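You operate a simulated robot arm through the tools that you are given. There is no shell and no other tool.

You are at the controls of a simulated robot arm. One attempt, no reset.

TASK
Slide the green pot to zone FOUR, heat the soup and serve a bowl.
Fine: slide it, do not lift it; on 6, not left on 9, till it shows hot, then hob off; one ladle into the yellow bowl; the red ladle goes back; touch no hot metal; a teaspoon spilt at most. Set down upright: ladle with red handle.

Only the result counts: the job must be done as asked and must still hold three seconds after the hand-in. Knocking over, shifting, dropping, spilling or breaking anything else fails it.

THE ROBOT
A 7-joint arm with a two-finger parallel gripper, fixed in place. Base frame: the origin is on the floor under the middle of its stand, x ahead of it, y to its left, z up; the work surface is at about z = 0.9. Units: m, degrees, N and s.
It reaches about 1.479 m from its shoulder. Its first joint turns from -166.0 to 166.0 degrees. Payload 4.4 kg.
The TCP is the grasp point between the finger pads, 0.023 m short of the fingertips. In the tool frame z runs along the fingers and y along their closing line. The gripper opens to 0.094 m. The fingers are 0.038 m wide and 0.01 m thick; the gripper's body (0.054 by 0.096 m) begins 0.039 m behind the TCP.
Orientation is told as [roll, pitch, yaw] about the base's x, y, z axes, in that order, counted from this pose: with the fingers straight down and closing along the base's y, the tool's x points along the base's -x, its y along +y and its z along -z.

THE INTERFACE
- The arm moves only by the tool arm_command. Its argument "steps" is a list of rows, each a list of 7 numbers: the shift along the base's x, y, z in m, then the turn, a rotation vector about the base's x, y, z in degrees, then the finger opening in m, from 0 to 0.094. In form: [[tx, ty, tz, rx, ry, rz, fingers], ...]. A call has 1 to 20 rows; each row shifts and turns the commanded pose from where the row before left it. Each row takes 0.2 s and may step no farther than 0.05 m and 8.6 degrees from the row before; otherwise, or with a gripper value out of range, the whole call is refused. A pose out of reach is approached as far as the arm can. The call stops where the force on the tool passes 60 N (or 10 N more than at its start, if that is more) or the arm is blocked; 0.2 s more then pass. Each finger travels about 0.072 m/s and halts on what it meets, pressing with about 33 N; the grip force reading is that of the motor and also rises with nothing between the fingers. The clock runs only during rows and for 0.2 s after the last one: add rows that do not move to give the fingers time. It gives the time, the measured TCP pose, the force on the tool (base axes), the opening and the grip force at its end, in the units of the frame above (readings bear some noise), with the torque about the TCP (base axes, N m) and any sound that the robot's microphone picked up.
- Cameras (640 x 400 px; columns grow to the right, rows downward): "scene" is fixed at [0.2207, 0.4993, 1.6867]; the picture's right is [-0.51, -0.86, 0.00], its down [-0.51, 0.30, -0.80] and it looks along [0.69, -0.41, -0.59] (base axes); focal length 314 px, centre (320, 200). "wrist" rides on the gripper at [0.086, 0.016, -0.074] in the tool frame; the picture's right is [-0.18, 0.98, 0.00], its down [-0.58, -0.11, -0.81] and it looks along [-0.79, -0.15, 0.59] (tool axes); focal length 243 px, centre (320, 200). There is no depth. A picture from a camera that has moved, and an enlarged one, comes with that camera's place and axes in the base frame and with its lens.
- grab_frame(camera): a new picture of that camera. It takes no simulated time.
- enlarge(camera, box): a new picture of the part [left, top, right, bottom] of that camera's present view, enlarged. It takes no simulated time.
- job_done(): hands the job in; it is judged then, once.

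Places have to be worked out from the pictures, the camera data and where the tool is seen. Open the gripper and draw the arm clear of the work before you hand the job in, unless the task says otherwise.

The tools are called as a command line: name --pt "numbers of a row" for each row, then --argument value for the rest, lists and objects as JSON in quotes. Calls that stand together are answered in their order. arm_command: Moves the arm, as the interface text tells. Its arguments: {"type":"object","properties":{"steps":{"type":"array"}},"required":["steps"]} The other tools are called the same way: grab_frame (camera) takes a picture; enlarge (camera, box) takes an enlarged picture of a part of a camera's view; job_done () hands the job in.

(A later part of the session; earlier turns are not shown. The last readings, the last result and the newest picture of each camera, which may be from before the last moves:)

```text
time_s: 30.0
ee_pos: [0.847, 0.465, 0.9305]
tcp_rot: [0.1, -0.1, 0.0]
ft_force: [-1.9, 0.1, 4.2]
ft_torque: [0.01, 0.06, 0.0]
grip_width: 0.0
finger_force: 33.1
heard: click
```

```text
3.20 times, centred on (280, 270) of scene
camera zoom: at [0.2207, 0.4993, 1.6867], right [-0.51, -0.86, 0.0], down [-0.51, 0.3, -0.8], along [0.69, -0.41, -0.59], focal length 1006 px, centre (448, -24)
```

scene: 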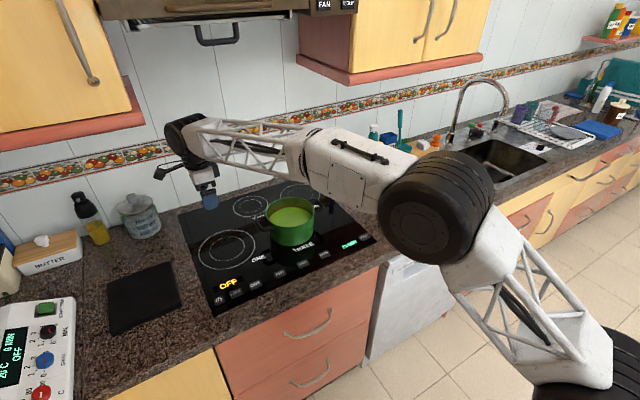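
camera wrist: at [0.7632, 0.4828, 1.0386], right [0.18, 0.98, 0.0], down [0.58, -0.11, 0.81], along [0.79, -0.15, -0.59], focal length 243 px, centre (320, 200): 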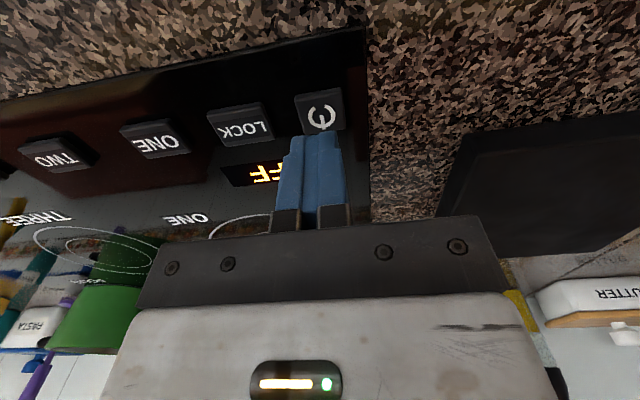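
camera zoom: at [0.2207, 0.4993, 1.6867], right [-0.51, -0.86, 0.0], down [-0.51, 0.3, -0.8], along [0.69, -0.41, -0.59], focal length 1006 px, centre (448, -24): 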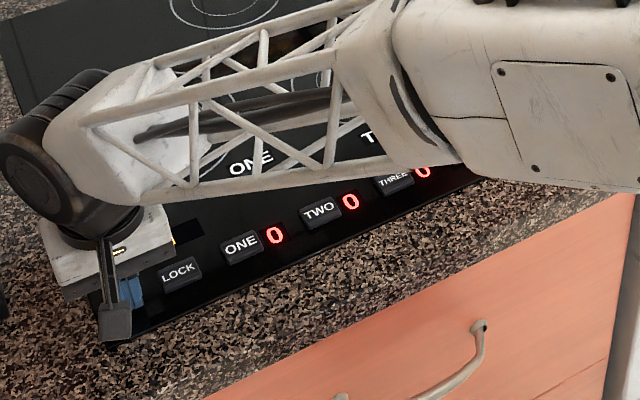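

A click sounded and red "0" levels lit beside the zone keys, so the hob is on. I lift off and read the whole panel.

arm_command --pt "0 0 0.01 0 0 0 0.0" --pt "0 0 0.03 0 0 0 0.0" --pt "0 -0.03 0.03 0 0 0 0.0" --pt "0 -0.04 0.02 0 0 0 0.0" --pt "0 -0.045 0 0 0 0 0.0" --pt "0 -0.045 0 0 0 0 0.0" --pt "0 -0.045 0 0 0 0 0.0" --pt "0 -0.045 0 0 0 0 0.0" --pt "0 -0.045 0 0 0 0 0.0" --pt "0 -0.045 0 0 0 0 0.0" --pt "0 -0.015 0 0 0 0 0.0" --pt "0 0 0 0 0 0 0.0"

grab_frame --camera "wrist"

enlarge --camera "scene" --box '[180, 220, 380, 320]'

```text
time_s: 32.6
ee_pos: [0.8478, 0.1096, 1.0201]
tcp_rot: [0.1, 0.1, -0.1]
ft_force: [-0.4, 1.0, -0.5]
ft_torque: [-0.02, -0.01, -0.01]
grip_width: 0.0001
finger_force: 32.8
```

```text
taken
camera wrist: at [0.7596, 0.1272, 1.0957], right [0.18, 0.98, 0.0], down [0.58, -0.11, 0.81], along [0.79, -0.15, -0.59], focal length 243 px, centre (320, 200)
```

wrist: 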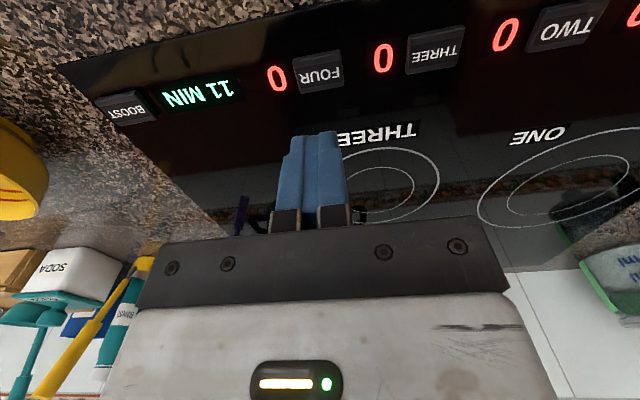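

```text
3.20 times, centred on (280, 270) of scene
camera zoom: at [0.2207, 0.4993, 1.6867], right [-0.51, -0.86, 0.0], down [-0.51, 0.3, -0.8], along [0.69, -0.41, -0.59], focal length 1006 px, centre (448, -24)
```

zoom: 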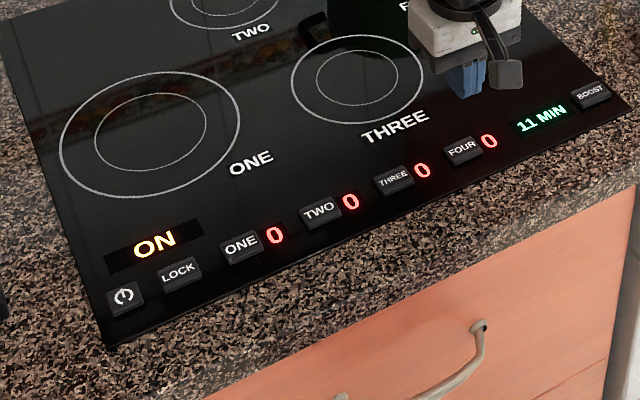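

The panel reads ON with every zone at 0, and the tool is directly over key FOUR at (0.848, 0.110). I press it once and read the level.

arm_command --pt "0 0 -0.045 0 0 0 0.0" --pt "0 0 -0.03 0 0 0 0.0" --pt "0 0 -0.008 0 0 0 0.0" --pt "0 0 -0.0065 0 0 0 0.0" --pt "0 0 0.014 0 0 0 0.0" --pt "0 0 0 0 0 0 0.0"

enlarge --camera "scene" --box '[280, 210, 400, 290]'

grab_frame --camera "wrist"

```text
time_s: 34.0
ee_pos: [0.8465, 0.1094, 0.9457]
tcp_rot: [0.0, 0.0, 0.0]
ft_force: [0.9, 0.0, -0.1]
ft_torque: [0.01, 0.0, 0.0]
grip_width: 0.0
finger_force: 33.2
heard: click
```

```text
5.00 times, centred on (340, 250) of scene
camera zoom: at [0.2207, 0.4993, 1.6867], right [-0.51, -0.86, 0.0], down [-0.51, 0.3, -0.8], along [0.69, -0.41, -0.59], focal length 1571 px, centre (220, -50)
```

zoom: 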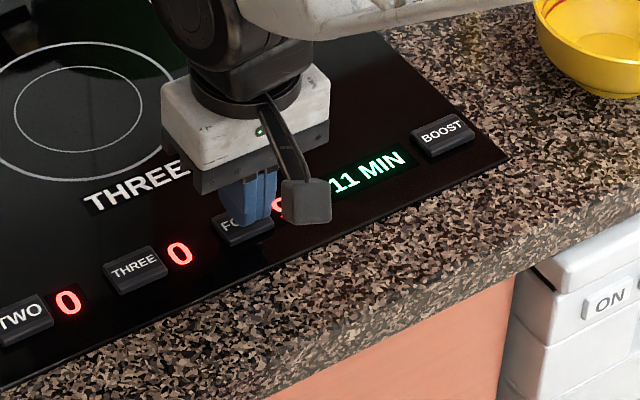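

```text
taken
camera wrist: at [0.7594, 0.1268, 1.0199], right [0.18, 0.98, 0.0], down [0.58, -0.11, 0.81], along [0.79, -0.15, -0.59], focal length 243 px, centre (320, 200)
```

wrist: 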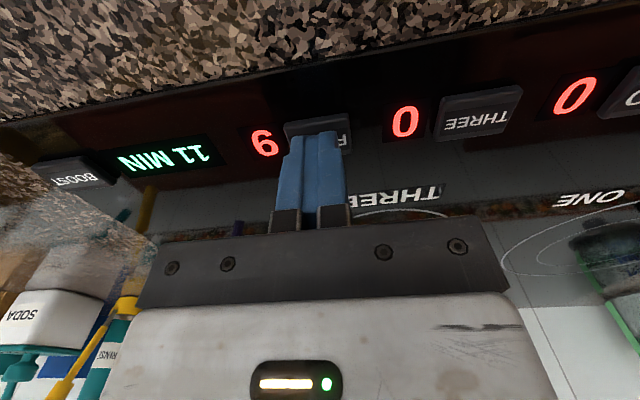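

One click registered, and the FOUR display looks like a 6 upside-down, which would be 9. I zoom in to be sure.

enlarge --camera "wrist" --box '[230, 100, 350, 180]'

enlarge --camera "scene" --box '[320, 230, 370, 262]'

```text
5.00 times, centred on (290, 140) of wrist
camera zoom: at [0.7594, 0.1268, 1.0199], right [0.18, 0.98, 0.0], down [0.58, -0.11, 0.81], along [0.79, -0.15, -0.59], focal length 1213 px, centre (470, 500)
```

zoom: 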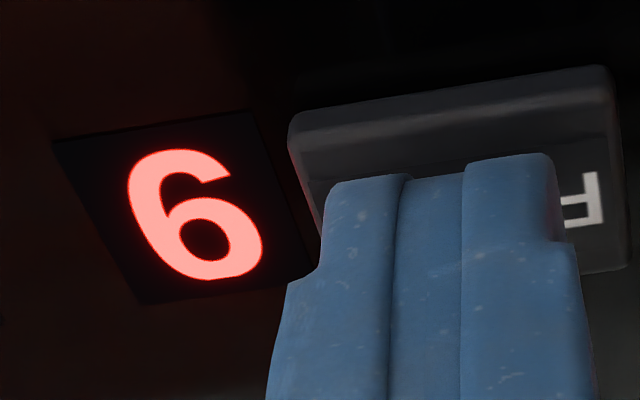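

```text
12.50 times, centred on (345, 246) of scene
camera zoom: at [0.2207, 0.4993, 1.6867], right [-0.51, -0.86, 0.0], down [-0.51, 0.3, -0.8], along [0.69, -0.41, -0.59], focal length 3928 px, centre (8, -375)
```

zoom: 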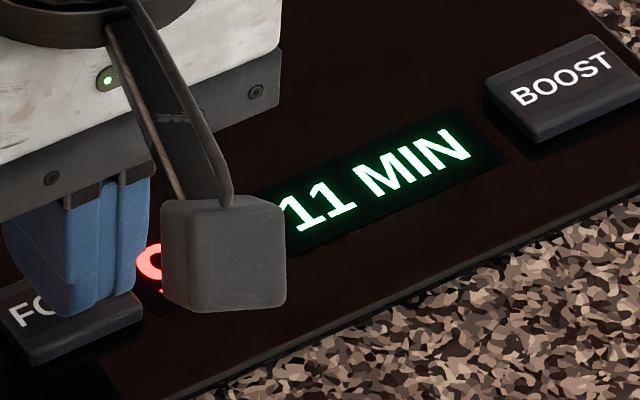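

The camera image is upside-down, so the level is 9; the first press jumps to 9. I press once more to see which way it steps.

arm_command --pt "0 0 -0.008 0 0 0 0.0" --pt "0 0 -0.0065 0 0 0 0.0" --pt "0 0 0.0145 0 0 0 0.0" --pt "0 0 0 0 0 0 0.0"

enlarge --camera "wrist" --box '[230, 100, 350, 180]'

```text
time_s: 35.0
ee_pos: [0.8465, 0.1116, 0.9449]
tcp_rot: [0.0, 0.0, 0.1]
ft_force: [0.2, 0.2, -0.4]
ft_torque: [-0.01, 0.0, -0.02]
grip_width: 0.0
finger_force: 33.3
heard: click
```

```text
5.00 times, centred on (290, 140) of wrist
camera zoom: at [0.7589, 0.1279, 1.0194], right [0.18, 0.98, 0.0], down [0.58, -0.11, 0.81], along [0.79, -0.15, -0.59], focal length 1213 px, centre (470, 500)
```

zoom: 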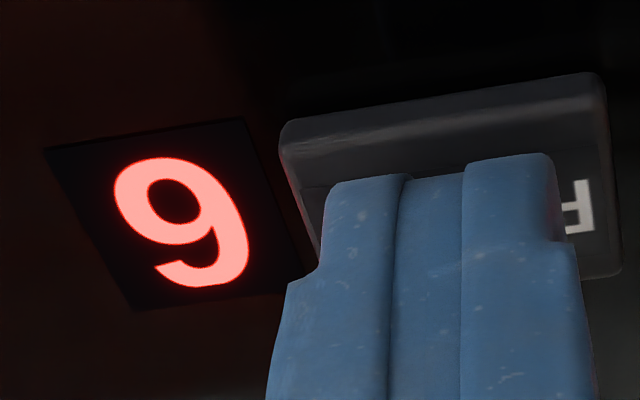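

It now shows an upside-down "9", so the level is 6. I lift away and confirm from the scene camera, which reads upright.

arm_command --pt "0 -0.01 0.04 0 0 0 0.0" --pt "-0.01 -0.02 0.04 0 0 0 0.0" --pt "-0.03 -0.03 0.02 0 0 0 0.0" --pt "-0.03 -0.03 0.02 0 0 0 0.0" --pt "-0.03 -0.03 0.02 0 0 0 0.0" --pt "0 0 0 0 0 0 0.0"

grab_frame --camera "scene"

enlarge --camera "scene" --box '[200, 160, 400, 310]'

```text
time_s: 36.4
ee_pos: [0.7431, -0.0093, 1.0842]
tcp_rot: [-0.1, -0.1, 0.0]
ft_force: [-0.7, 1.0, 0.1]
ft_torque: [-0.01, -0.02, 0.0]
grip_width: 0.0001
finger_force: 33.4
```

```text
taken
```

scene: 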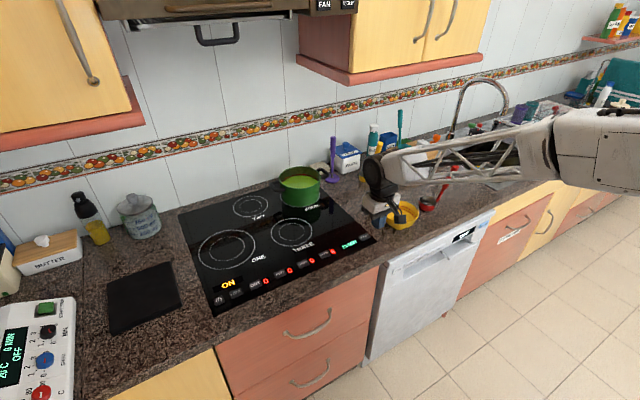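

```text
2.67 times, centred on (300, 235) of scene
camera zoom: at [0.2207, 0.4993, 1.6867], right [-0.51, -0.86, 0.0], down [-0.51, 0.3, -0.8], along [0.69, -0.41, -0.59], focal length 838 px, centre (373, 107)
```

zoom: 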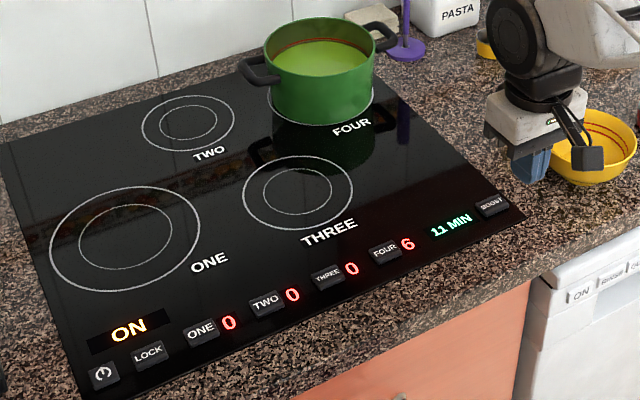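

Confirmed: FOUR shows 6, the others show 0, and the hob is ON. While it heats, I move back over to study the red ladle (time passes as I move) and keep watching the hob.

arm_command --pt "-0.03 -0.02 0.03 0 0 0 0.03" --pt "-0.03 -0.02 0.03 0 0 0 0.06" --pt "-0.03 -0.025 0.03 0 0 0 0.094" --pt "-0.03 -0.03 0.02 0 0 0 0.094" --pt "-0.02 -0.04 0.01 0 0 0 0.094" --pt "-0.01 -0.045 0 0 0 0 0.094" --pt "0 -0.045 0 0 0 0 0.094" --pt "0 -0.045 0 0 0 0 0.094" --pt "0 -0.04 0 0 0 0 0.094" --pt "0 0 0 0 0 0 0.094"

grab_frame --camera "wrist"

grab_frame --camera "scene"

enlarge --camera "scene" --box '[200, 160, 400, 310]'

```text
time_s: 38.6
ee_pos: [0.5959, -0.318, 1.2044]
tcp_rot: [0.0, -0.1, 0.0]
ft_force: [-0.1, 0.2, 0.1]
ft_torque: [0.0, -0.02, -0.04]
grip_width: 0.0937
finger_force: 0.1
```

```text
taken
camera wrist: at [0.5098, -0.3015, 1.2795], right [0.18, 0.98, 0.0], down [0.58, -0.11, 0.81], along [0.79, -0.15, -0.59], focal length 243 px, centre (320, 200)
```

wrist: 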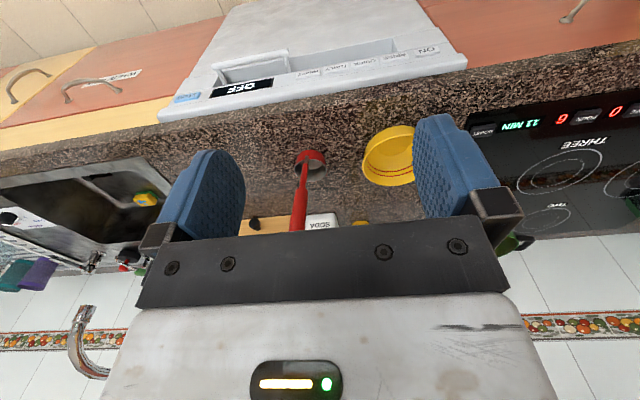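

```text
taken
```

scene: 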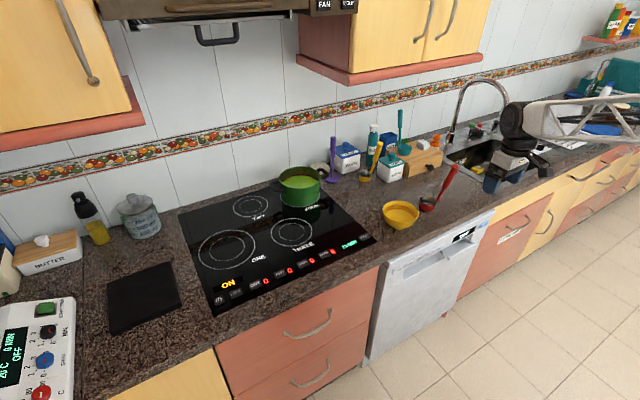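

```text
2.67 times, centred on (300, 235) of scene
camera zoom: at [0.2207, 0.4993, 1.6867], right [-0.51, -0.86, 0.0], down [-0.51, 0.3, -0.8], along [0.69, -0.41, -0.59], focal length 838 px, centre (373, 107)
```

zoom: 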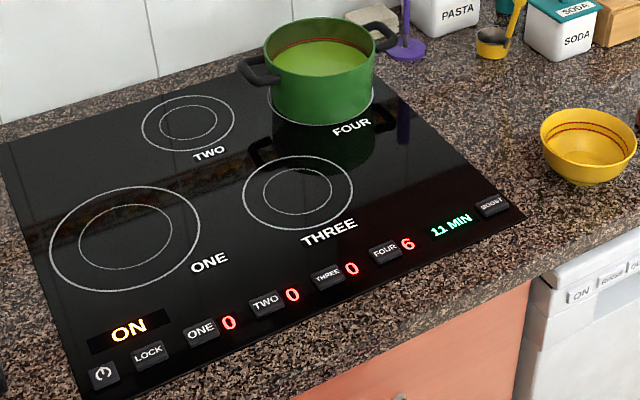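

Level 6 holds and it is not hot yet. I zoom in on the ladle and bowl in both views to get their geometry.

enlarge --camera "wrist" --box '[240, 110, 440, 240]'

enlarge --camera "scene" --box '[375, 155, 475, 235]'

```text
3.08 times, centred on (340, 175) of wrist
camera zoom: at [0.5098, -0.3015, 1.2795], right [0.18, 0.98, 0.0], down [0.58, -0.11, 0.81], along [0.79, -0.15, -0.59], focal length 746 px, centre (258, 277)
```

zoom: 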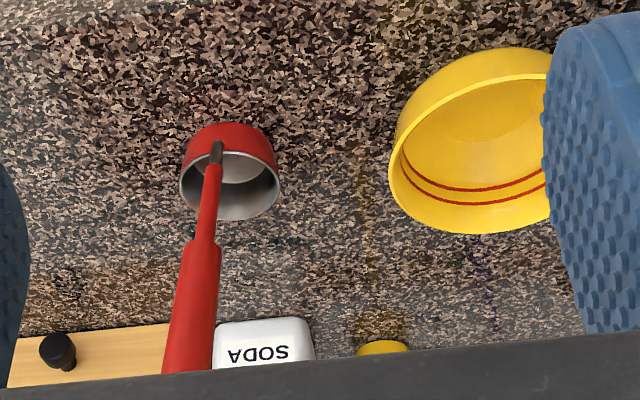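

```text
5.00 times, centred on (425, 195) of scene
camera zoom: at [0.2207, 0.4993, 1.6867], right [-0.51, -0.86, 0.0], down [-0.51, 0.3, -0.8], along [0.69, -0.41, -0.59], focal length 1571 px, centre (-205, 225)
```

zoom: 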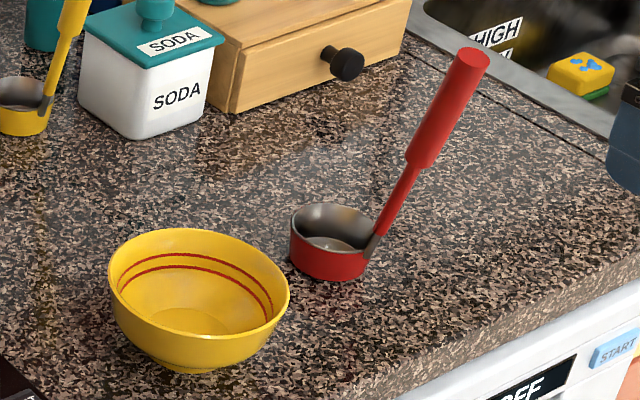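

Triangulated positions:
- **Ladle:** cup centre (0.869, −0.388), cup rim z≈0.934. The handle leans about 10° toward the robot, with the thick grip running from (0.809, −0.386, 1.034) up to about (0.79, −0.378, 1.14).
- **Bowl:** centre about (0.848, −0.220), rim z≈0.958, radius 0.067.

While the soup heats I test whether the arm can make the pouring roll (about −100° about x) empty-handed, near the bowl and well above it.

arm_command --pt "0.01 0.025 0 0 0 0 0.094" --pt "0.015 0.025 0 -8.4 0 0 0.094" --pt "0.015 0.025 0 -8.4 0 0 0.094" --pt "0.015 0.025 0 -8.4 0 0 0.094" --pt "0.015 0.025 0 -8.4 0 0 0.094" --pt "0.015 0.025 0 -8.4 0 0 0.094" --pt "0.015 0.025 0 -8.4 0 0 0.094" --pt "0.015 0.025 0 -8.4 0 0 0.094" --pt "0.015 0.025 0 -8.4 0 0 0.094" --pt "0.015 0.02 0 -8.4 0 0 0.094" --pt "0.015 0.01 0 -8.4 0 0 0.094" --pt "0.015 0 0 -8.4 0 0 0.094" --pt "0.005 0 0 -8.4 0 0 0.094" --pt "0 0 0 0 0 0 0.094"

grab_frame --camera "scene"

enlarge --camera "scene" --box '[200, 160, 400, 310]'

```text
time_s: 41.6
ee_pos: [0.7765, -0.0652, 1.2045]
tcp_rot: [-100.9, 0.1, 0.0]
ft_force: [-0.4, -0.1, 0.1]
ft_torque: [0.02, 0.0, -0.02]
grip_width: 0.0939
finger_force: 0.0
```

```text
taken
```

scene: 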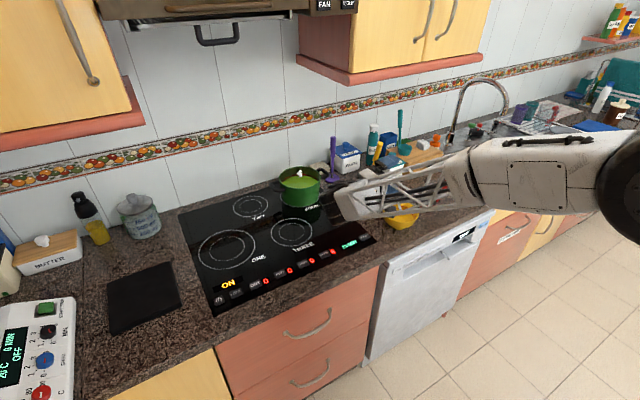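

```text
2.67 times, centred on (300, 235) of scene
camera zoom: at [0.2207, 0.4993, 1.6867], right [-0.51, -0.86, 0.0], down [-0.51, 0.3, -0.8], along [0.69, -0.41, -0.59], focal length 838 px, centre (373, 107)
```

zoom: 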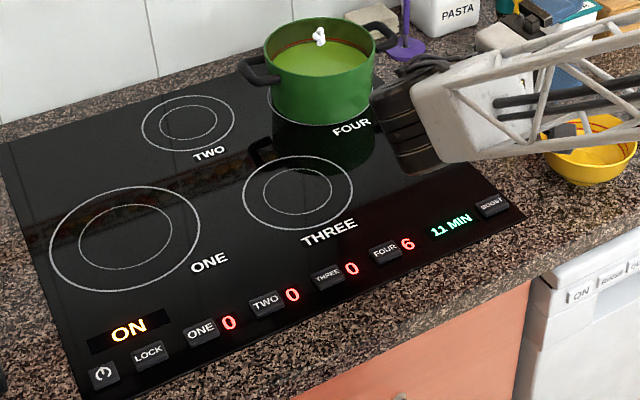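

The roll to −101° is reachable. A white shape has appeared over the pot, possibly steam, so I zoom in.

enlarge --camera "scene" --box '[265, 150, 345, 220]'

```text
5.71 times, centred on (305, 185) of scene
camera zoom: at [0.2207, 0.4993, 1.6867], right [-0.51, -0.86, 0.0], down [-0.51, 0.3, -0.8], along [0.69, -0.41, -0.59], focal length 1796 px, centre (406, 286)
```

zoom: 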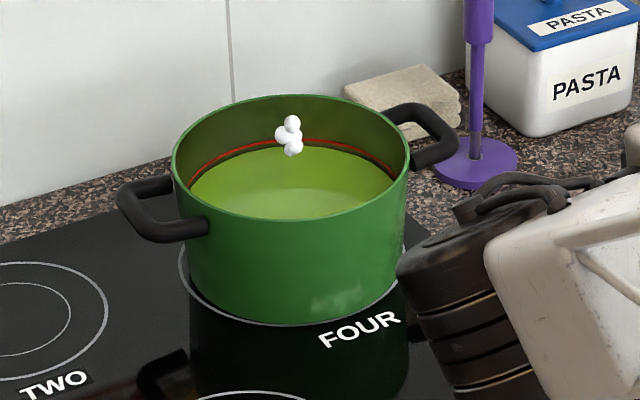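

That looks like a puff of steam, so the soup is getting hot. I return the tool upright toward the power key and check the steam and displays on the way.

arm_command --pt "0.005 0.04 0 8.4 0 0 0.06" --pt "0.005 0.04 0 8.4 0 0 0.03" --pt "0.005 0.04 0 8.4 0 0 0.0" --pt "0.005 0.04 0 8.4 0 0 0.0" --pt "0.005 0.045 0 8.4 0 0 0.0" --pt "0.005 0.045 -0.01 8.4 0 0 0.0" --pt "0.005 0.045 -0.01 8.4 0 0 0.0" --pt "0.005 0.045 -0.01 8.4 0 0 0.0"

enlarge --camera "scene" --box '[265, 150, 345, 220]'

grab_frame --camera "scene"

```text
time_s: 43.4
ee_pos: [0.815, 0.2726, 1.1769]
tcp_rot: [-33.5, -0.1, 0.0]
ft_force: [1.2, 0.4, 0.1]
ft_torque: [-0.04, 0.0, 0.03]
grip_width: 0.0
finger_force: 32.9
```

```text
5.71 times, centred on (305, 185) of scene
camera zoom: at [0.2207, 0.4993, 1.6867], right [-0.51, -0.86, 0.0], down [-0.51, 0.3, -0.8], along [0.69, -0.41, -0.59], focal length 1796 px, centre (406, 286)
```

zoom: 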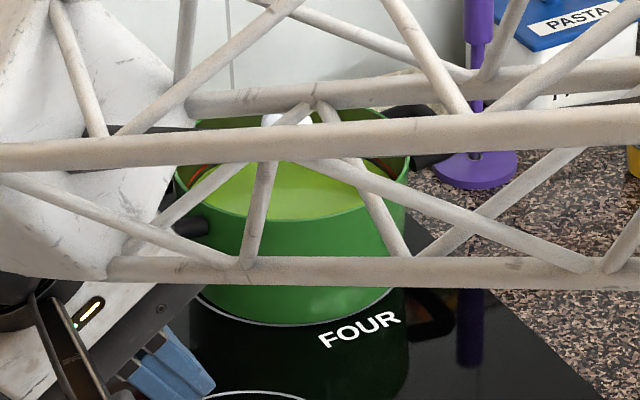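

```text
taken
```

scene: 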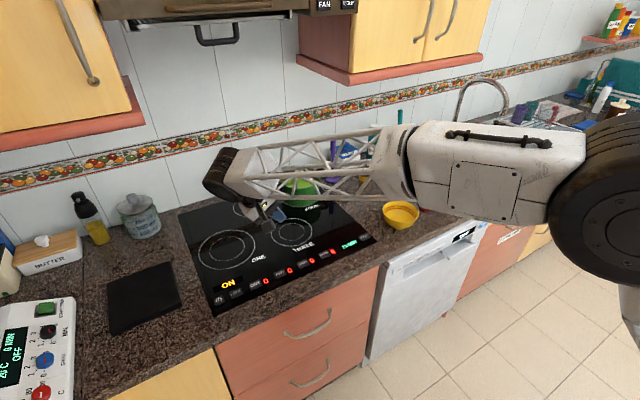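

The forearm blocks the view of the pot. I continue to just above the power key and then look again.

arm_command --pt "0.008 0.045 -0.01 8.4 0 0 0.0" --pt "0.008 0.045 -0.01 8.4 0 0 0.0" --pt "0.008 0.045 -0.01 8.4 0 0 0.0" --pt "0.008 0.04 -0.01 8.4 0 0 0.0" --pt "0 0.015 -0.045 0 0 0 0.0" --pt "0 0.002 -0.045 0 0 0 0.0" --pt "0 0 -0.04 0 0 0 0.0" --pt "0 0 -0.03 0 0 0 0.0" --pt "0 0 0 0 0 0 0.0"

enlarge --camera "scene" --box '[180, 150, 380, 310]'

grab_frame --camera "wrist"

```text
time_s: 45.4
ee_pos: [0.8474, 0.4676, 0.974]
tcp_rot: [0.1, 0.1, 0.0]
ft_force: [0.5, 0.3, 0.1]
ft_torque: [-0.03, -0.03, 0.03]
grip_width: 0.0
finger_force: 32.6
```

```text
2.50 times, centred on (280, 230) of scene
camera zoom: at [0.2207, 0.4993, 1.6867], right [-0.51, -0.86, 0.0], down [-0.51, 0.3, -0.8], along [0.69, -0.41, -0.59], focal length 786 px, centre (420, 125)
```

zoom: 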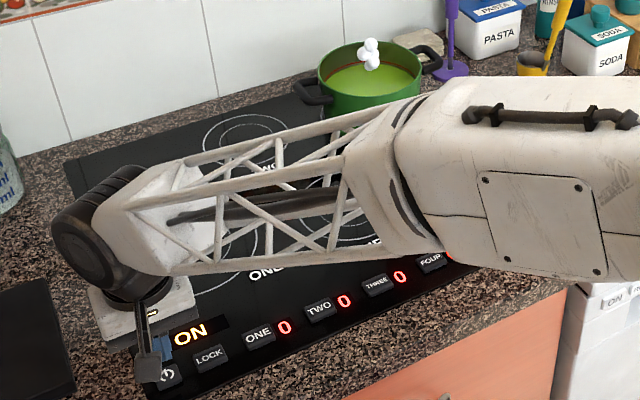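

```text
taken
camera wrist: at [0.7606, 0.4844, 1.049], right [0.18, 0.98, 0.0], down [0.58, -0.11, 0.81], along [0.79, -0.15, -0.59], focal length 243 px, centre (320, 200)
```

wrist: 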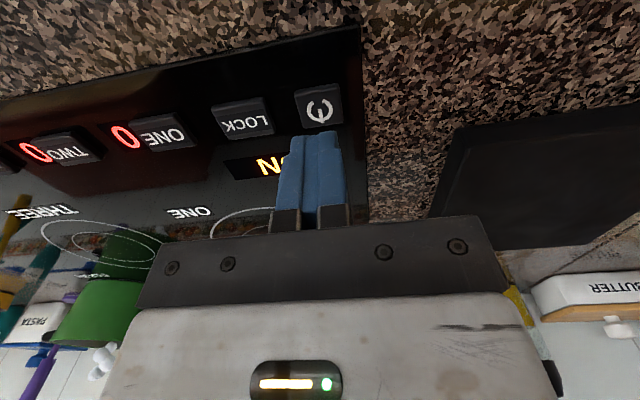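

I compare the steam now with the earlier view.

enlarge --camera "scene" --box '[265, 150, 345, 220]'

```text
5.71 times, centred on (305, 185) of scene
camera zoom: at [0.2207, 0.4993, 1.6867], right [-0.51, -0.86, 0.0], down [-0.51, 0.3, -0.8], along [0.69, -0.41, -0.59], focal length 1796 px, centre (406, 286)
```

zoom: 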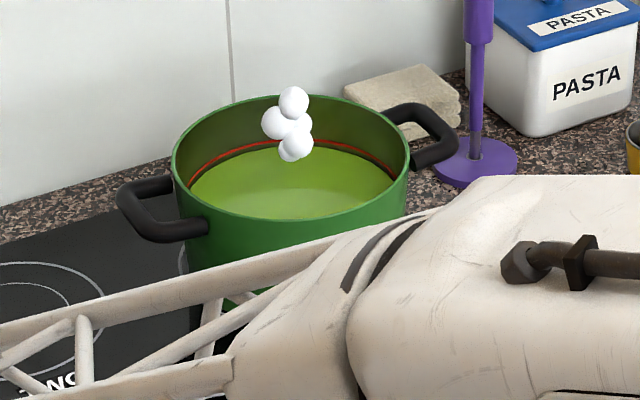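

The puffs are larger than four seconds ago, so the temperature is still climbing. I hold above the power key about 1.4 s more and re-check.

arm_command --pt "0 0 0 0 0 0 0.0" --pt "0 0 0 0 0 0 0.0" --pt "0 0 0 0 0 0 0.0" --pt "0 0 -0.01 0 0 0 0.0" --pt "0 0 -0.01 0 0 0 0.0" --pt "0 0 0 0 0 0 0.0"

enlarge --camera "scene" --box '[265, 150, 345, 220]'

enlarge --camera "wrist" --box '[0, 100, 200, 240]'

```text
time_s: 46.8
ee_pos: [0.8476, 0.4678, 0.9555]
tcp_rot: [0.0, -0.1, 0.1]
ft_force: [0.1, -0.3, -0.3]
ft_torque: [-0.05, -0.01, -0.01]
grip_width: 0.0
finger_force: 33.0
```

```text
5.71 times, centred on (305, 185) of scene
camera zoom: at [0.2207, 0.4993, 1.6867], right [-0.51, -0.86, 0.0], down [-0.51, 0.3, -0.8], along [0.69, -0.41, -0.59], focal length 1796 px, centre (406, 286)
```

zoom: 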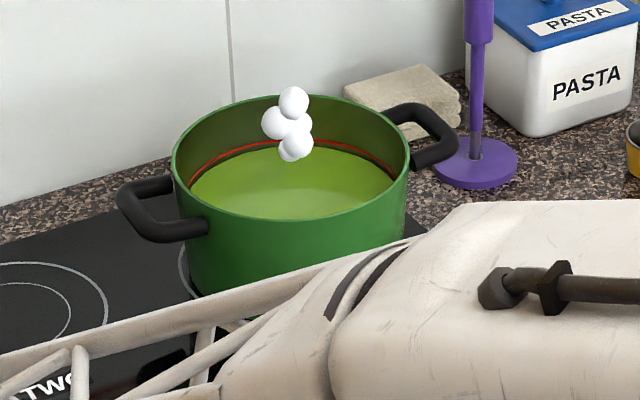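

```text
2.86 times, centred on (100, 170) of wrist
camera zoom: at [0.7602, 0.4842, 1.0303], right [0.18, 0.98, 0.0], down [0.58, -0.11, 0.81], along [0.79, -0.15, -0.59], focal length 693 px, centre (949, 286)
```

zoom: 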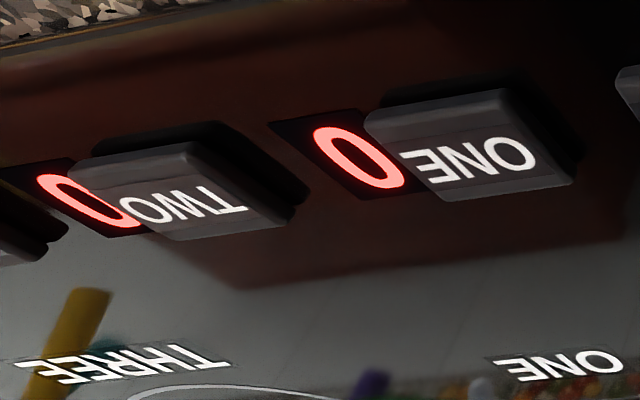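

The steam is the same size as before, so it has plateaued and the soup shows hot. I press the power key to switch the hob off.

arm_command --pt "0 -0.001 -0.01 0 0 0 0.0" --pt "0 0 -0.008 0 0 0 0.0" --pt "0 0 -0.0065 0 0 0 0.0" --pt "0 0 0.0145 0 0 0 0.0" --pt "0 0 0 0 0 0 0.0"

enlarge --camera "scene" --box '[180, 150, 380, 310]'

grab_frame --camera "wrist"

```text
time_s: 48.0
ee_pos: [0.8479, 0.4671, 0.9461]
tcp_rot: [0.0, 0.0, 0.0]
ft_force: [-0.1, 0.2, -0.5]
ft_torque: [0.0, -0.01, 0.0]
grip_width: 0.0
finger_force: 33.3
heard: click
```

```text
2.50 times, centred on (280, 230) of scene
camera zoom: at [0.2207, 0.4993, 1.6867], right [-0.51, -0.86, 0.0], down [-0.51, 0.3, -0.8], along [0.69, -0.41, -0.59], focal length 786 px, centre (420, 125)
```

zoom: 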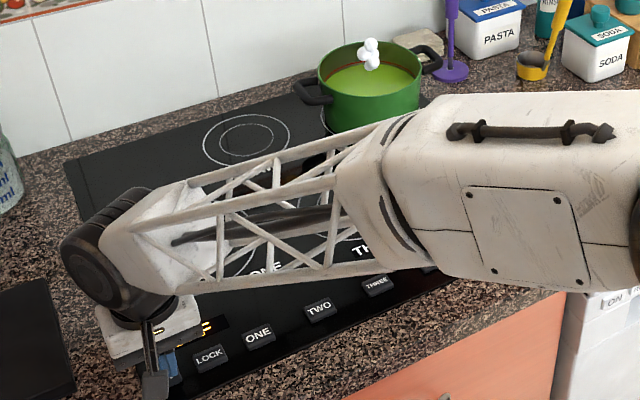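

```text
taken
camera wrist: at [0.7602, 0.4837, 1.02], right [0.18, 0.98, 0.0], down [0.58, -0.11, 0.81], along [0.79, -0.15, -0.59], focal length 243 px, centre (320, 200)
```

wrist: 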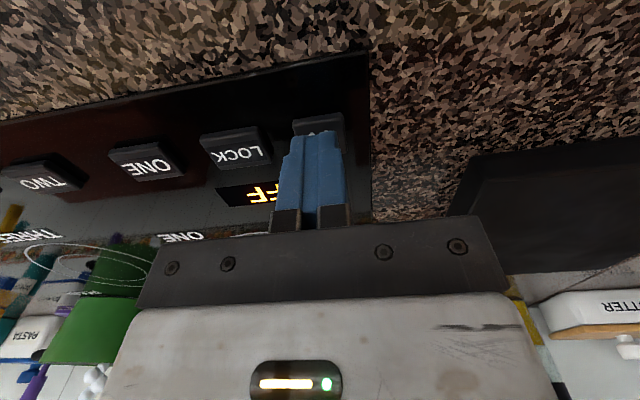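

The hob reads OFF and the level digits are gone. Next I fetch the ladle: I rise and travel to a viewing spot in front of its handle with the gripper open.

arm_command --pt "-0.005 -0.005 0.045 0 0 0 0.0" --pt "-0.01 -0.01 0.045 0 0 0 0.0" --pt "-0.01 -0.02 0.04 0 0 0 0.0" --pt "-0.01 -0.03 0.035 0 0 0 0.02" --pt "-0.01 -0.035 0.03 0 0 0 0.05" --pt "-0.01 -0.045 0.015 0 0 0 0.08" --pt "-0.01 -0.047 0.01 0 0 0 0.094" --pt "-0.01 -0.047 0.01 0 0 0 0.094" --pt "-0.01 -0.047 0.01 0 0 0 0.094" --pt "-0.01 -0.047 0.01 0 0 0 0.094" --pt "-0.01 -0.047 0.01 0 0 0 0.094" --pt "-0.01 -0.047 0.01 0 0 0 0.094" --pt "-0.01 -0.047 0.01 0 0 0 0.094" --pt "-0.01 -0.047 0 0 0 0 0.094" --pt "-0.01 -0.047 0 0 0 0 0.094" --pt "-0.01 -0.047 0 0 0 0 0.094" --pt "-0.01 -0.047 0 0 0 0 0.094" --pt "-0.01 -0.047 0 0 0 0 0.094" --pt "0 -0.047 0 0 0 0 0.094" --pt "0 -0.045 0 0 0 0 0.094"

grab_frame --camera "wrist"

grab_frame --camera "scene"

```text
time_s: 52.2
ee_pos: [0.6721, -0.3349, 1.226]
tcp_rot: [0.0, 0.0, 0.0]
ft_force: [-0.6, -1.1, 0.0]
ft_torque: [-0.02, 0.0, 0.02]
grip_width: 0.0939
finger_force: 0.0
```

```text
taken
camera wrist: at [0.5846, -0.3179, 1.3009], right [0.18, 0.98, 0.0], down [0.58, -0.11, 0.81], along [0.79, -0.15, -0.59], focal length 243 px, centre (320, 200)
```

wrist: 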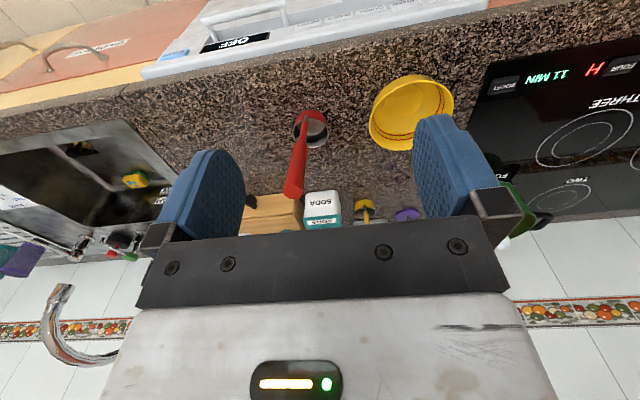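

```text
taken
```

scene: 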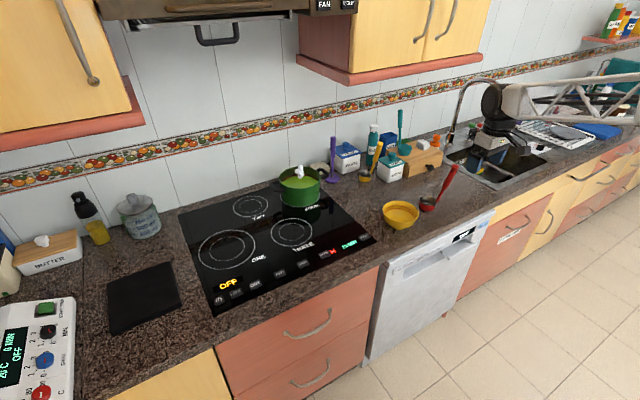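

Zone FOUR now shows "H" (residual hot) and the hob is OFF with steam over the pot. I zoom both cameras on the ladle for precise triangulation.

enlarge --camera "wrist" --box '[255, 90, 375, 210]'

enlarge --camera "scene" --box '[410, 155, 480, 220]'

enlarge --camera "scene" --box '[220, 150, 400, 280]'

```text
3.33 times, centred on (315, 150) of wrist
camera zoom: at [0.5846, -0.3179, 1.3009], right [0.18, 0.98, 0.0], down [0.58, -0.11, 0.81], along [0.79, -0.15, -0.59], focal length 809 px, centre (337, 367)
```

zoom: 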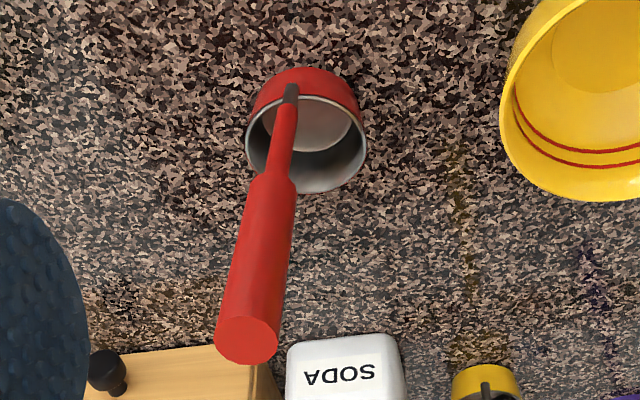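

```text
6.15 times, centred on (445, 188) of scene
camera zoom: at [0.2207, 0.4993, 1.6867], right [-0.51, -0.86, 0.0], down [-0.51, 0.3, -0.8], along [0.69, -0.41, -0.59], focal length 1934 px, centre (-449, 277)
```

zoom: 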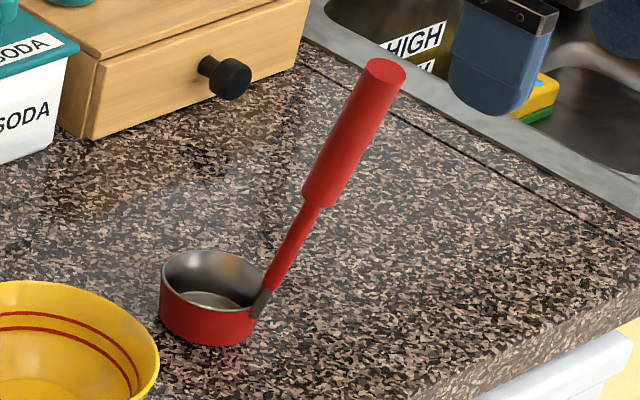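

```text
3.08 times, centred on (310, 215) of scene
camera zoom: at [0.2207, 0.4993, 1.6867], right [-0.51, -0.86, 0.0], down [-0.51, 0.3, -0.8], along [0.69, -0.41, -0.59], focal length 967 px, centre (351, 154)
```

zoom: 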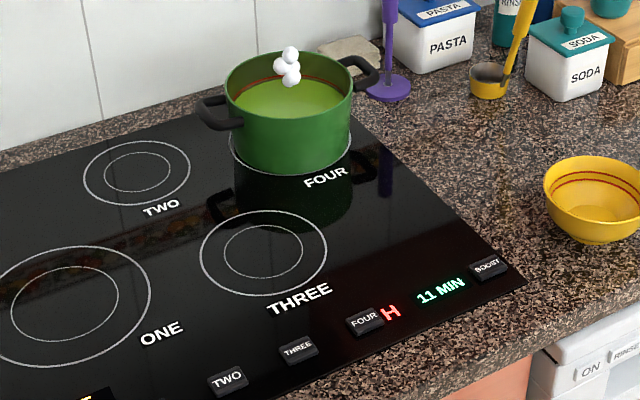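

FOUR shows "H". The ladle handle lies in the plane y≈−0.387, from (0.810, 1.035) to its top at (0.793, 1.132) in x–z, so it tilts 10°; its diameter is about 22 mm. I line up coaxially above it with a −10° pitch.

arm_command --pt "0.03 -0.015 0 0 -5 0 0.094" --pt "0.03 -0.015 0 0 -5 0 0.094" --pt "0.03 -0.012 -0.015 0 0 0 0.094" --pt "0.021 -0.01 -0.016 0 0 0 0.094" --pt "0 0 0 0 0 0 0.094"

grab_frame --camera "wrist"

enlarge --camera "scene" --box '[390, 110, 500, 220]'

```text
time_s: 53.4
ee_pos: [0.7841, -0.387, 1.1941]
tcp_rot: [0.0, -10.0, 0.0]
ft_force: [0.0, 0.4, 0.3]
ft_torque: [0.03, 0.03, 0.01]
grip_width: 0.0938
finger_force: 0.1
```

```text
taken
camera wrist: at [0.6855, -0.3698, 1.2528], right [0.18, 0.98, 0.03], down [0.43, -0.11, 0.9], along [0.88, -0.15, -0.44], focal length 243 px, centre (320, 200)
```

wrist: 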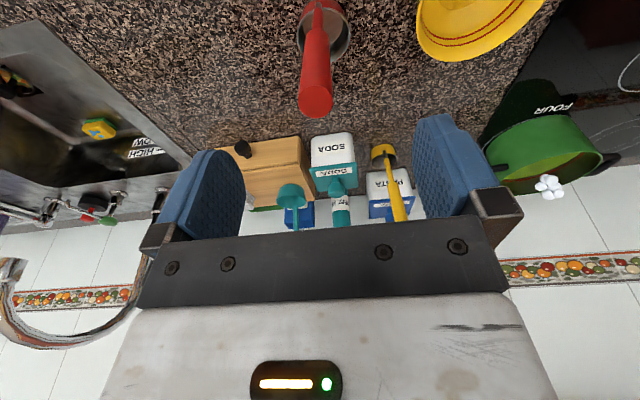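

```text
3.64 times, centred on (445, 165) of scene
camera zoom: at [0.2207, 0.4993, 1.6867], right [-0.51, -0.86, 0.0], down [-0.51, 0.3, -0.8], along [0.69, -0.41, -0.59], focal length 1143 px, centre (-134, 327)
```

zoom: 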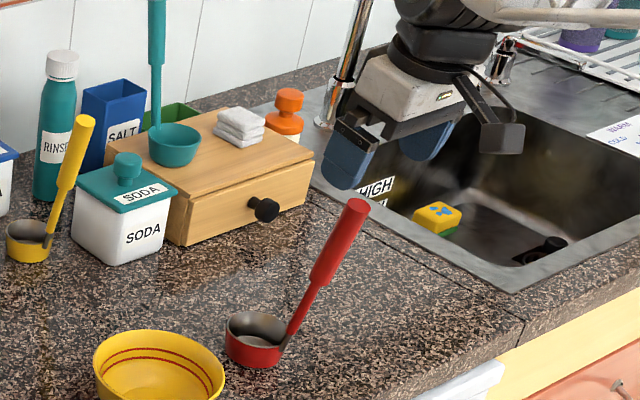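

The wrist view puts the handle top at (0.791, −0.389), agreeing within 2 mm. I descend along the handle axis until the fingers straddle the top 5 cm of the grip, staying open.

arm_command --pt "0.003 -0.0005 -0.02 0 0 0 0.094" --pt "0.003 -0.0005 -0.02 0 0 0 0.094" --pt "0.003 0 -0.02 0 0 0 0.094" --pt "0.003 0 -0.02 0 0 0 0.094" --pt "0.002 0 -0.0135 0 0 0 0.094" --pt "0 0 0 0 0 0 0.094"

grab_frame --camera "wrist"

enlarge --camera "scene" --box '[390, 130, 490, 220]'

```text
time_s: 54.8
ee_pos: [0.7982, -0.3866, 1.0996]
tcp_rot: [0.0, -10.0, 0.0]
ft_force: [0.0, 0.8, -0.2]
ft_torque: [0.0, 0.0, -0.01]
grip_width: 0.094
finger_force: 0.1
```

```text
taken
camera wrist: at [0.6993, -0.3707, 1.1591], right [0.18, 0.98, 0.03], down [0.43, -0.11, 0.9], along [0.88, -0.15, -0.44], focal length 243 px, centre (320, 200)
```

wrist: 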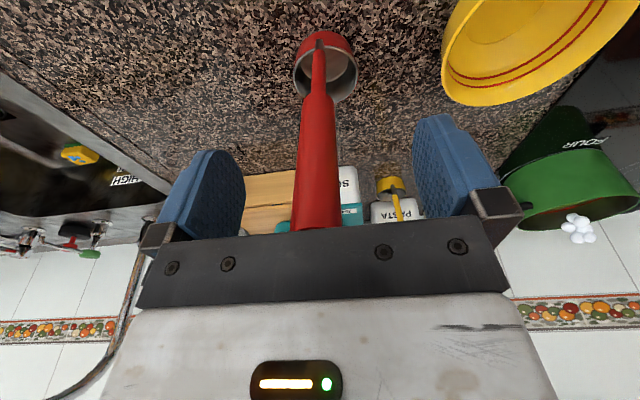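

```text
4.44 times, centred on (440, 175) of scene
camera zoom: at [0.2207, 0.4993, 1.6867], right [-0.51, -0.86, 0.0], down [-0.51, 0.3, -0.8], along [0.69, -0.41, -0.59], focal length 1397 px, centre (-213, 311)
```

zoom: 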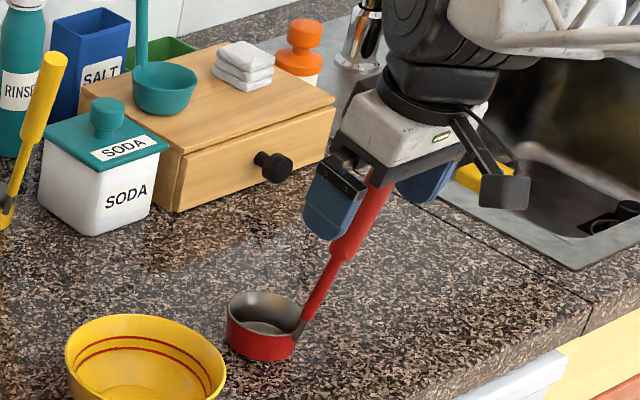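

The handle is between the pads, about 2 mm toward −y of centre. I trim y by −2 mm and close gently.

arm_command --pt "0 -0.002 0 0 0 0 0.07" --pt "0 0 0 0 0 0 0.05" --pt "0 0 0 0 0 0 0.04" --pt "0 0 0 0 0 0 0.032" --pt "0 0 0 0 0 0 0.026" --pt "0 0 0 0 0 0 0.02" --pt "0 0 0 0 0 0 0.0" --pt "0 0 0 0 0 0 0.0" --pt "0 0 0 0 0 0 0.0"

grab_frame --camera "wrist"

enlarge --camera "scene" --box '[390, 130, 490, 220]'

```text
time_s: 56.8
ee_pos: [0.7983, -0.3905, 1.1001]
tcp_rot: [0.0, -9.9, 0.0]
ft_force: [0.2, 0.7, -0.1]
ft_torque: [-0.01, -0.04, 0.0]
grip_width: 0.0246
finger_force: 32.7
```

```text
taken
camera wrist: at [0.6989, -0.3727, 1.1592], right [0.18, 0.98, 0.03], down [0.43, -0.11, 0.9], along [0.88, -0.15, -0.44], focal length 243 px, centre (320, 200)
```

wrist: 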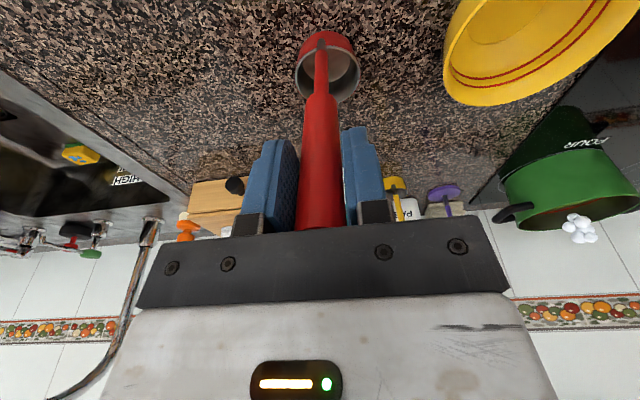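

```text
4.44 times, centred on (440, 175) of scene
camera zoom: at [0.2207, 0.4993, 1.6867], right [-0.51, -0.86, 0.0], down [-0.51, 0.3, -0.8], along [0.69, -0.41, -0.59], focal length 1397 px, centre (-213, 311)
```

zoom: 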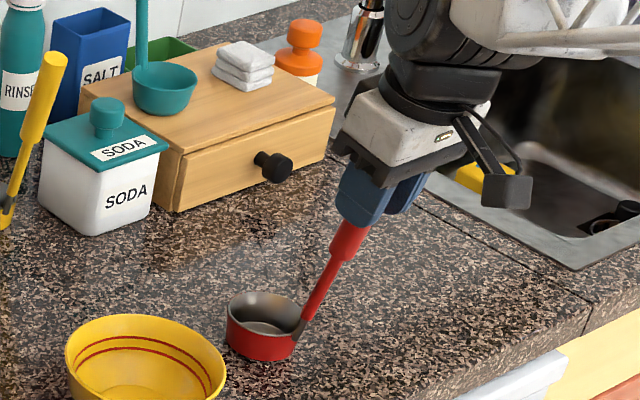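

Gripped firmly at 24.6 mm with the ladle unmoved; the return pose is TCP ≈(0.798, −0.390, 1.100), pitch −10°. I lift slowly and check it holds level.

arm_command --pt "0 0 0.01 0 0 0 0.0" --pt "0 0 0.015 0 0 0 0.0" --pt "0 0 0.025 0 0 0 0.0" --pt "0 0 0.03 0 0 0 0.0" --pt "0 0 0.03 0 0 0 0.0" --pt "0 0 0.03 0 0 0 0.0" --pt "0 0 0 0 0 0 0.0"

grab_frame --camera "wrist"

enlarge --camera "scene" --box '[390, 110, 490, 220]'

```text
time_s: 58.4
ee_pos: [0.7978, -0.3905, 1.241]
tcp_rot: [-0.1, -9.9, 0.0]
ft_force: [-0.6, 0.6, -0.9]
ft_torque: [-0.02, 0.09, 0.01]
grip_width: 0.0245
finger_force: 32.6
```

```text
taken
camera wrist: at [0.6985, -0.3734, 1.2989], right [0.18, 0.98, 0.03], down [0.43, -0.11, 0.9], along [0.88, -0.15, -0.44], focal length 243 px, centre (320, 200)
```

wrist: 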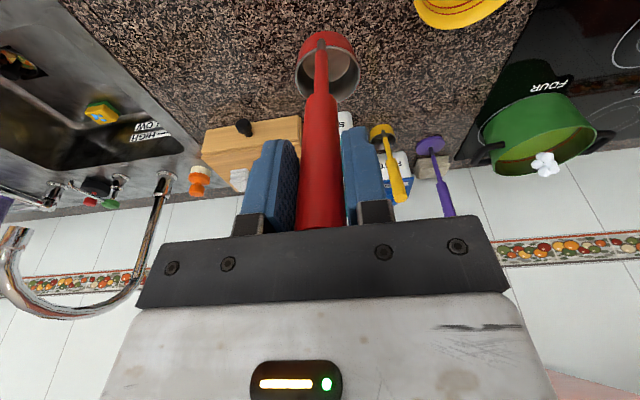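

```text
3.64 times, centred on (440, 165) of scene
camera zoom: at [0.2207, 0.4993, 1.6867], right [-0.51, -0.86, 0.0], down [-0.51, 0.3, -0.8], along [0.69, -0.41, -0.59], focal length 1143 px, centre (-116, 327)
```

zoom: 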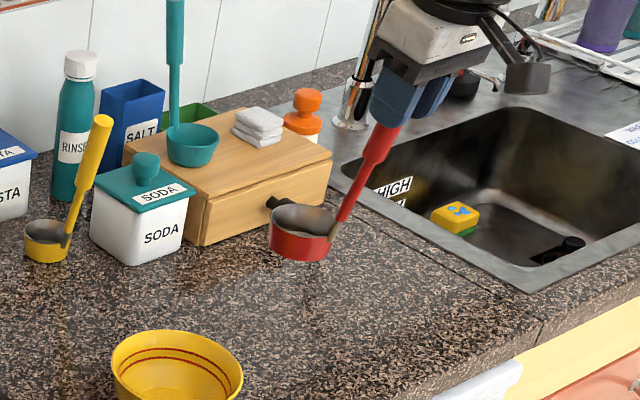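

The ladle is held rigidly and level; its cup bottom is 0.20 m below the TCP and the cup centre 0.071 m ahead in x. I carry it high toward the pot.

arm_command --pt "0.01 0.012 0.015 0 0 0 0.0" --pt "0.02 0.025 0.015 0 0 0 0.0" --pt "0.0285 0.0335 0.01 0 0 0 0.0" --pt "0.0285 0.0335 0.01 0 0 0 0.0" --pt "0.0285 0.0335 0.01 0 0 0 0.0" --pt "0.0285 0.0335 0 0 0 0 0.0" --pt "0.0285 0.0335 0 0 0 0 0.0" --pt "0.0285 0.0335 0 0 0 0 0.0" --pt "0.0285 0.0335 0 0 0 0 0.0" --pt "0.0285 0.0335 0 0 0 0 0.0" --pt "0.0285 0.0335 0 0 0 0 0.0" --pt "0.0285 0.0335 0 0 0 0 0.0" --pt "0.02 0.025 0 0 0 0 0.0" --pt "0.006 0.0055 0 0 0 0 0.0" --pt "0 0 0 0 0 0 0.0"

grab_frame --camera "wrist"

enlarge --camera "scene" --box '[240, 120, 370, 230]'

```text
time_s: 60.2
ee_pos: [0.9896, -0.1609, 1.301]
tcp_rot: [-0.1, -9.6, -0.2]
ft_force: [-91.2, -4.6, -7.8]
ft_torque: [0.33, -7.38, 1.31]
grip_width: 0.0246
finger_force: 33.5
stopped in row 9: the force on the tool passed its limit at 183 N (the readings are from after the stop); the commanded pose is now the measured one
```

```text
taken
camera wrist: at [0.8913, -0.1432, 1.3603], right [0.19, 0.98, 0.03], down [0.44, -0.11, 0.89], along [0.88, -0.15, -0.45], focal length 243 px, centre (320, 200)
```

wrist: 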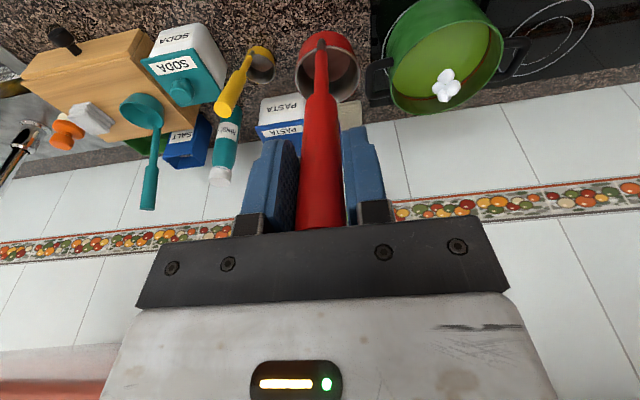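

```text
3.64 times, centred on (305, 175) of scene
camera zoom: at [0.2207, 0.4993, 1.6867], right [-0.51, -0.86, 0.0], down [-0.51, 0.3, -0.8], along [0.69, -0.41, -0.59], focal length 1143 px, centre (374, 291)
```

zoom: 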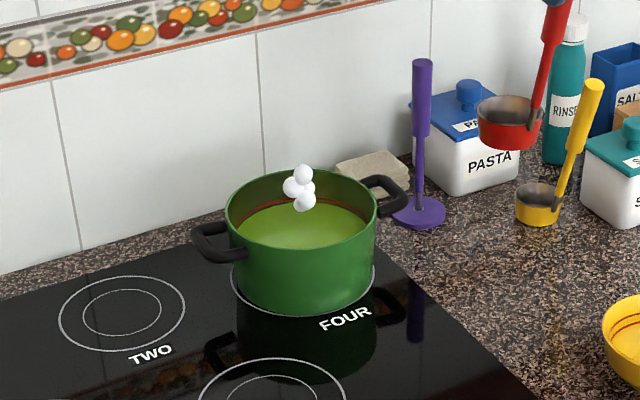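

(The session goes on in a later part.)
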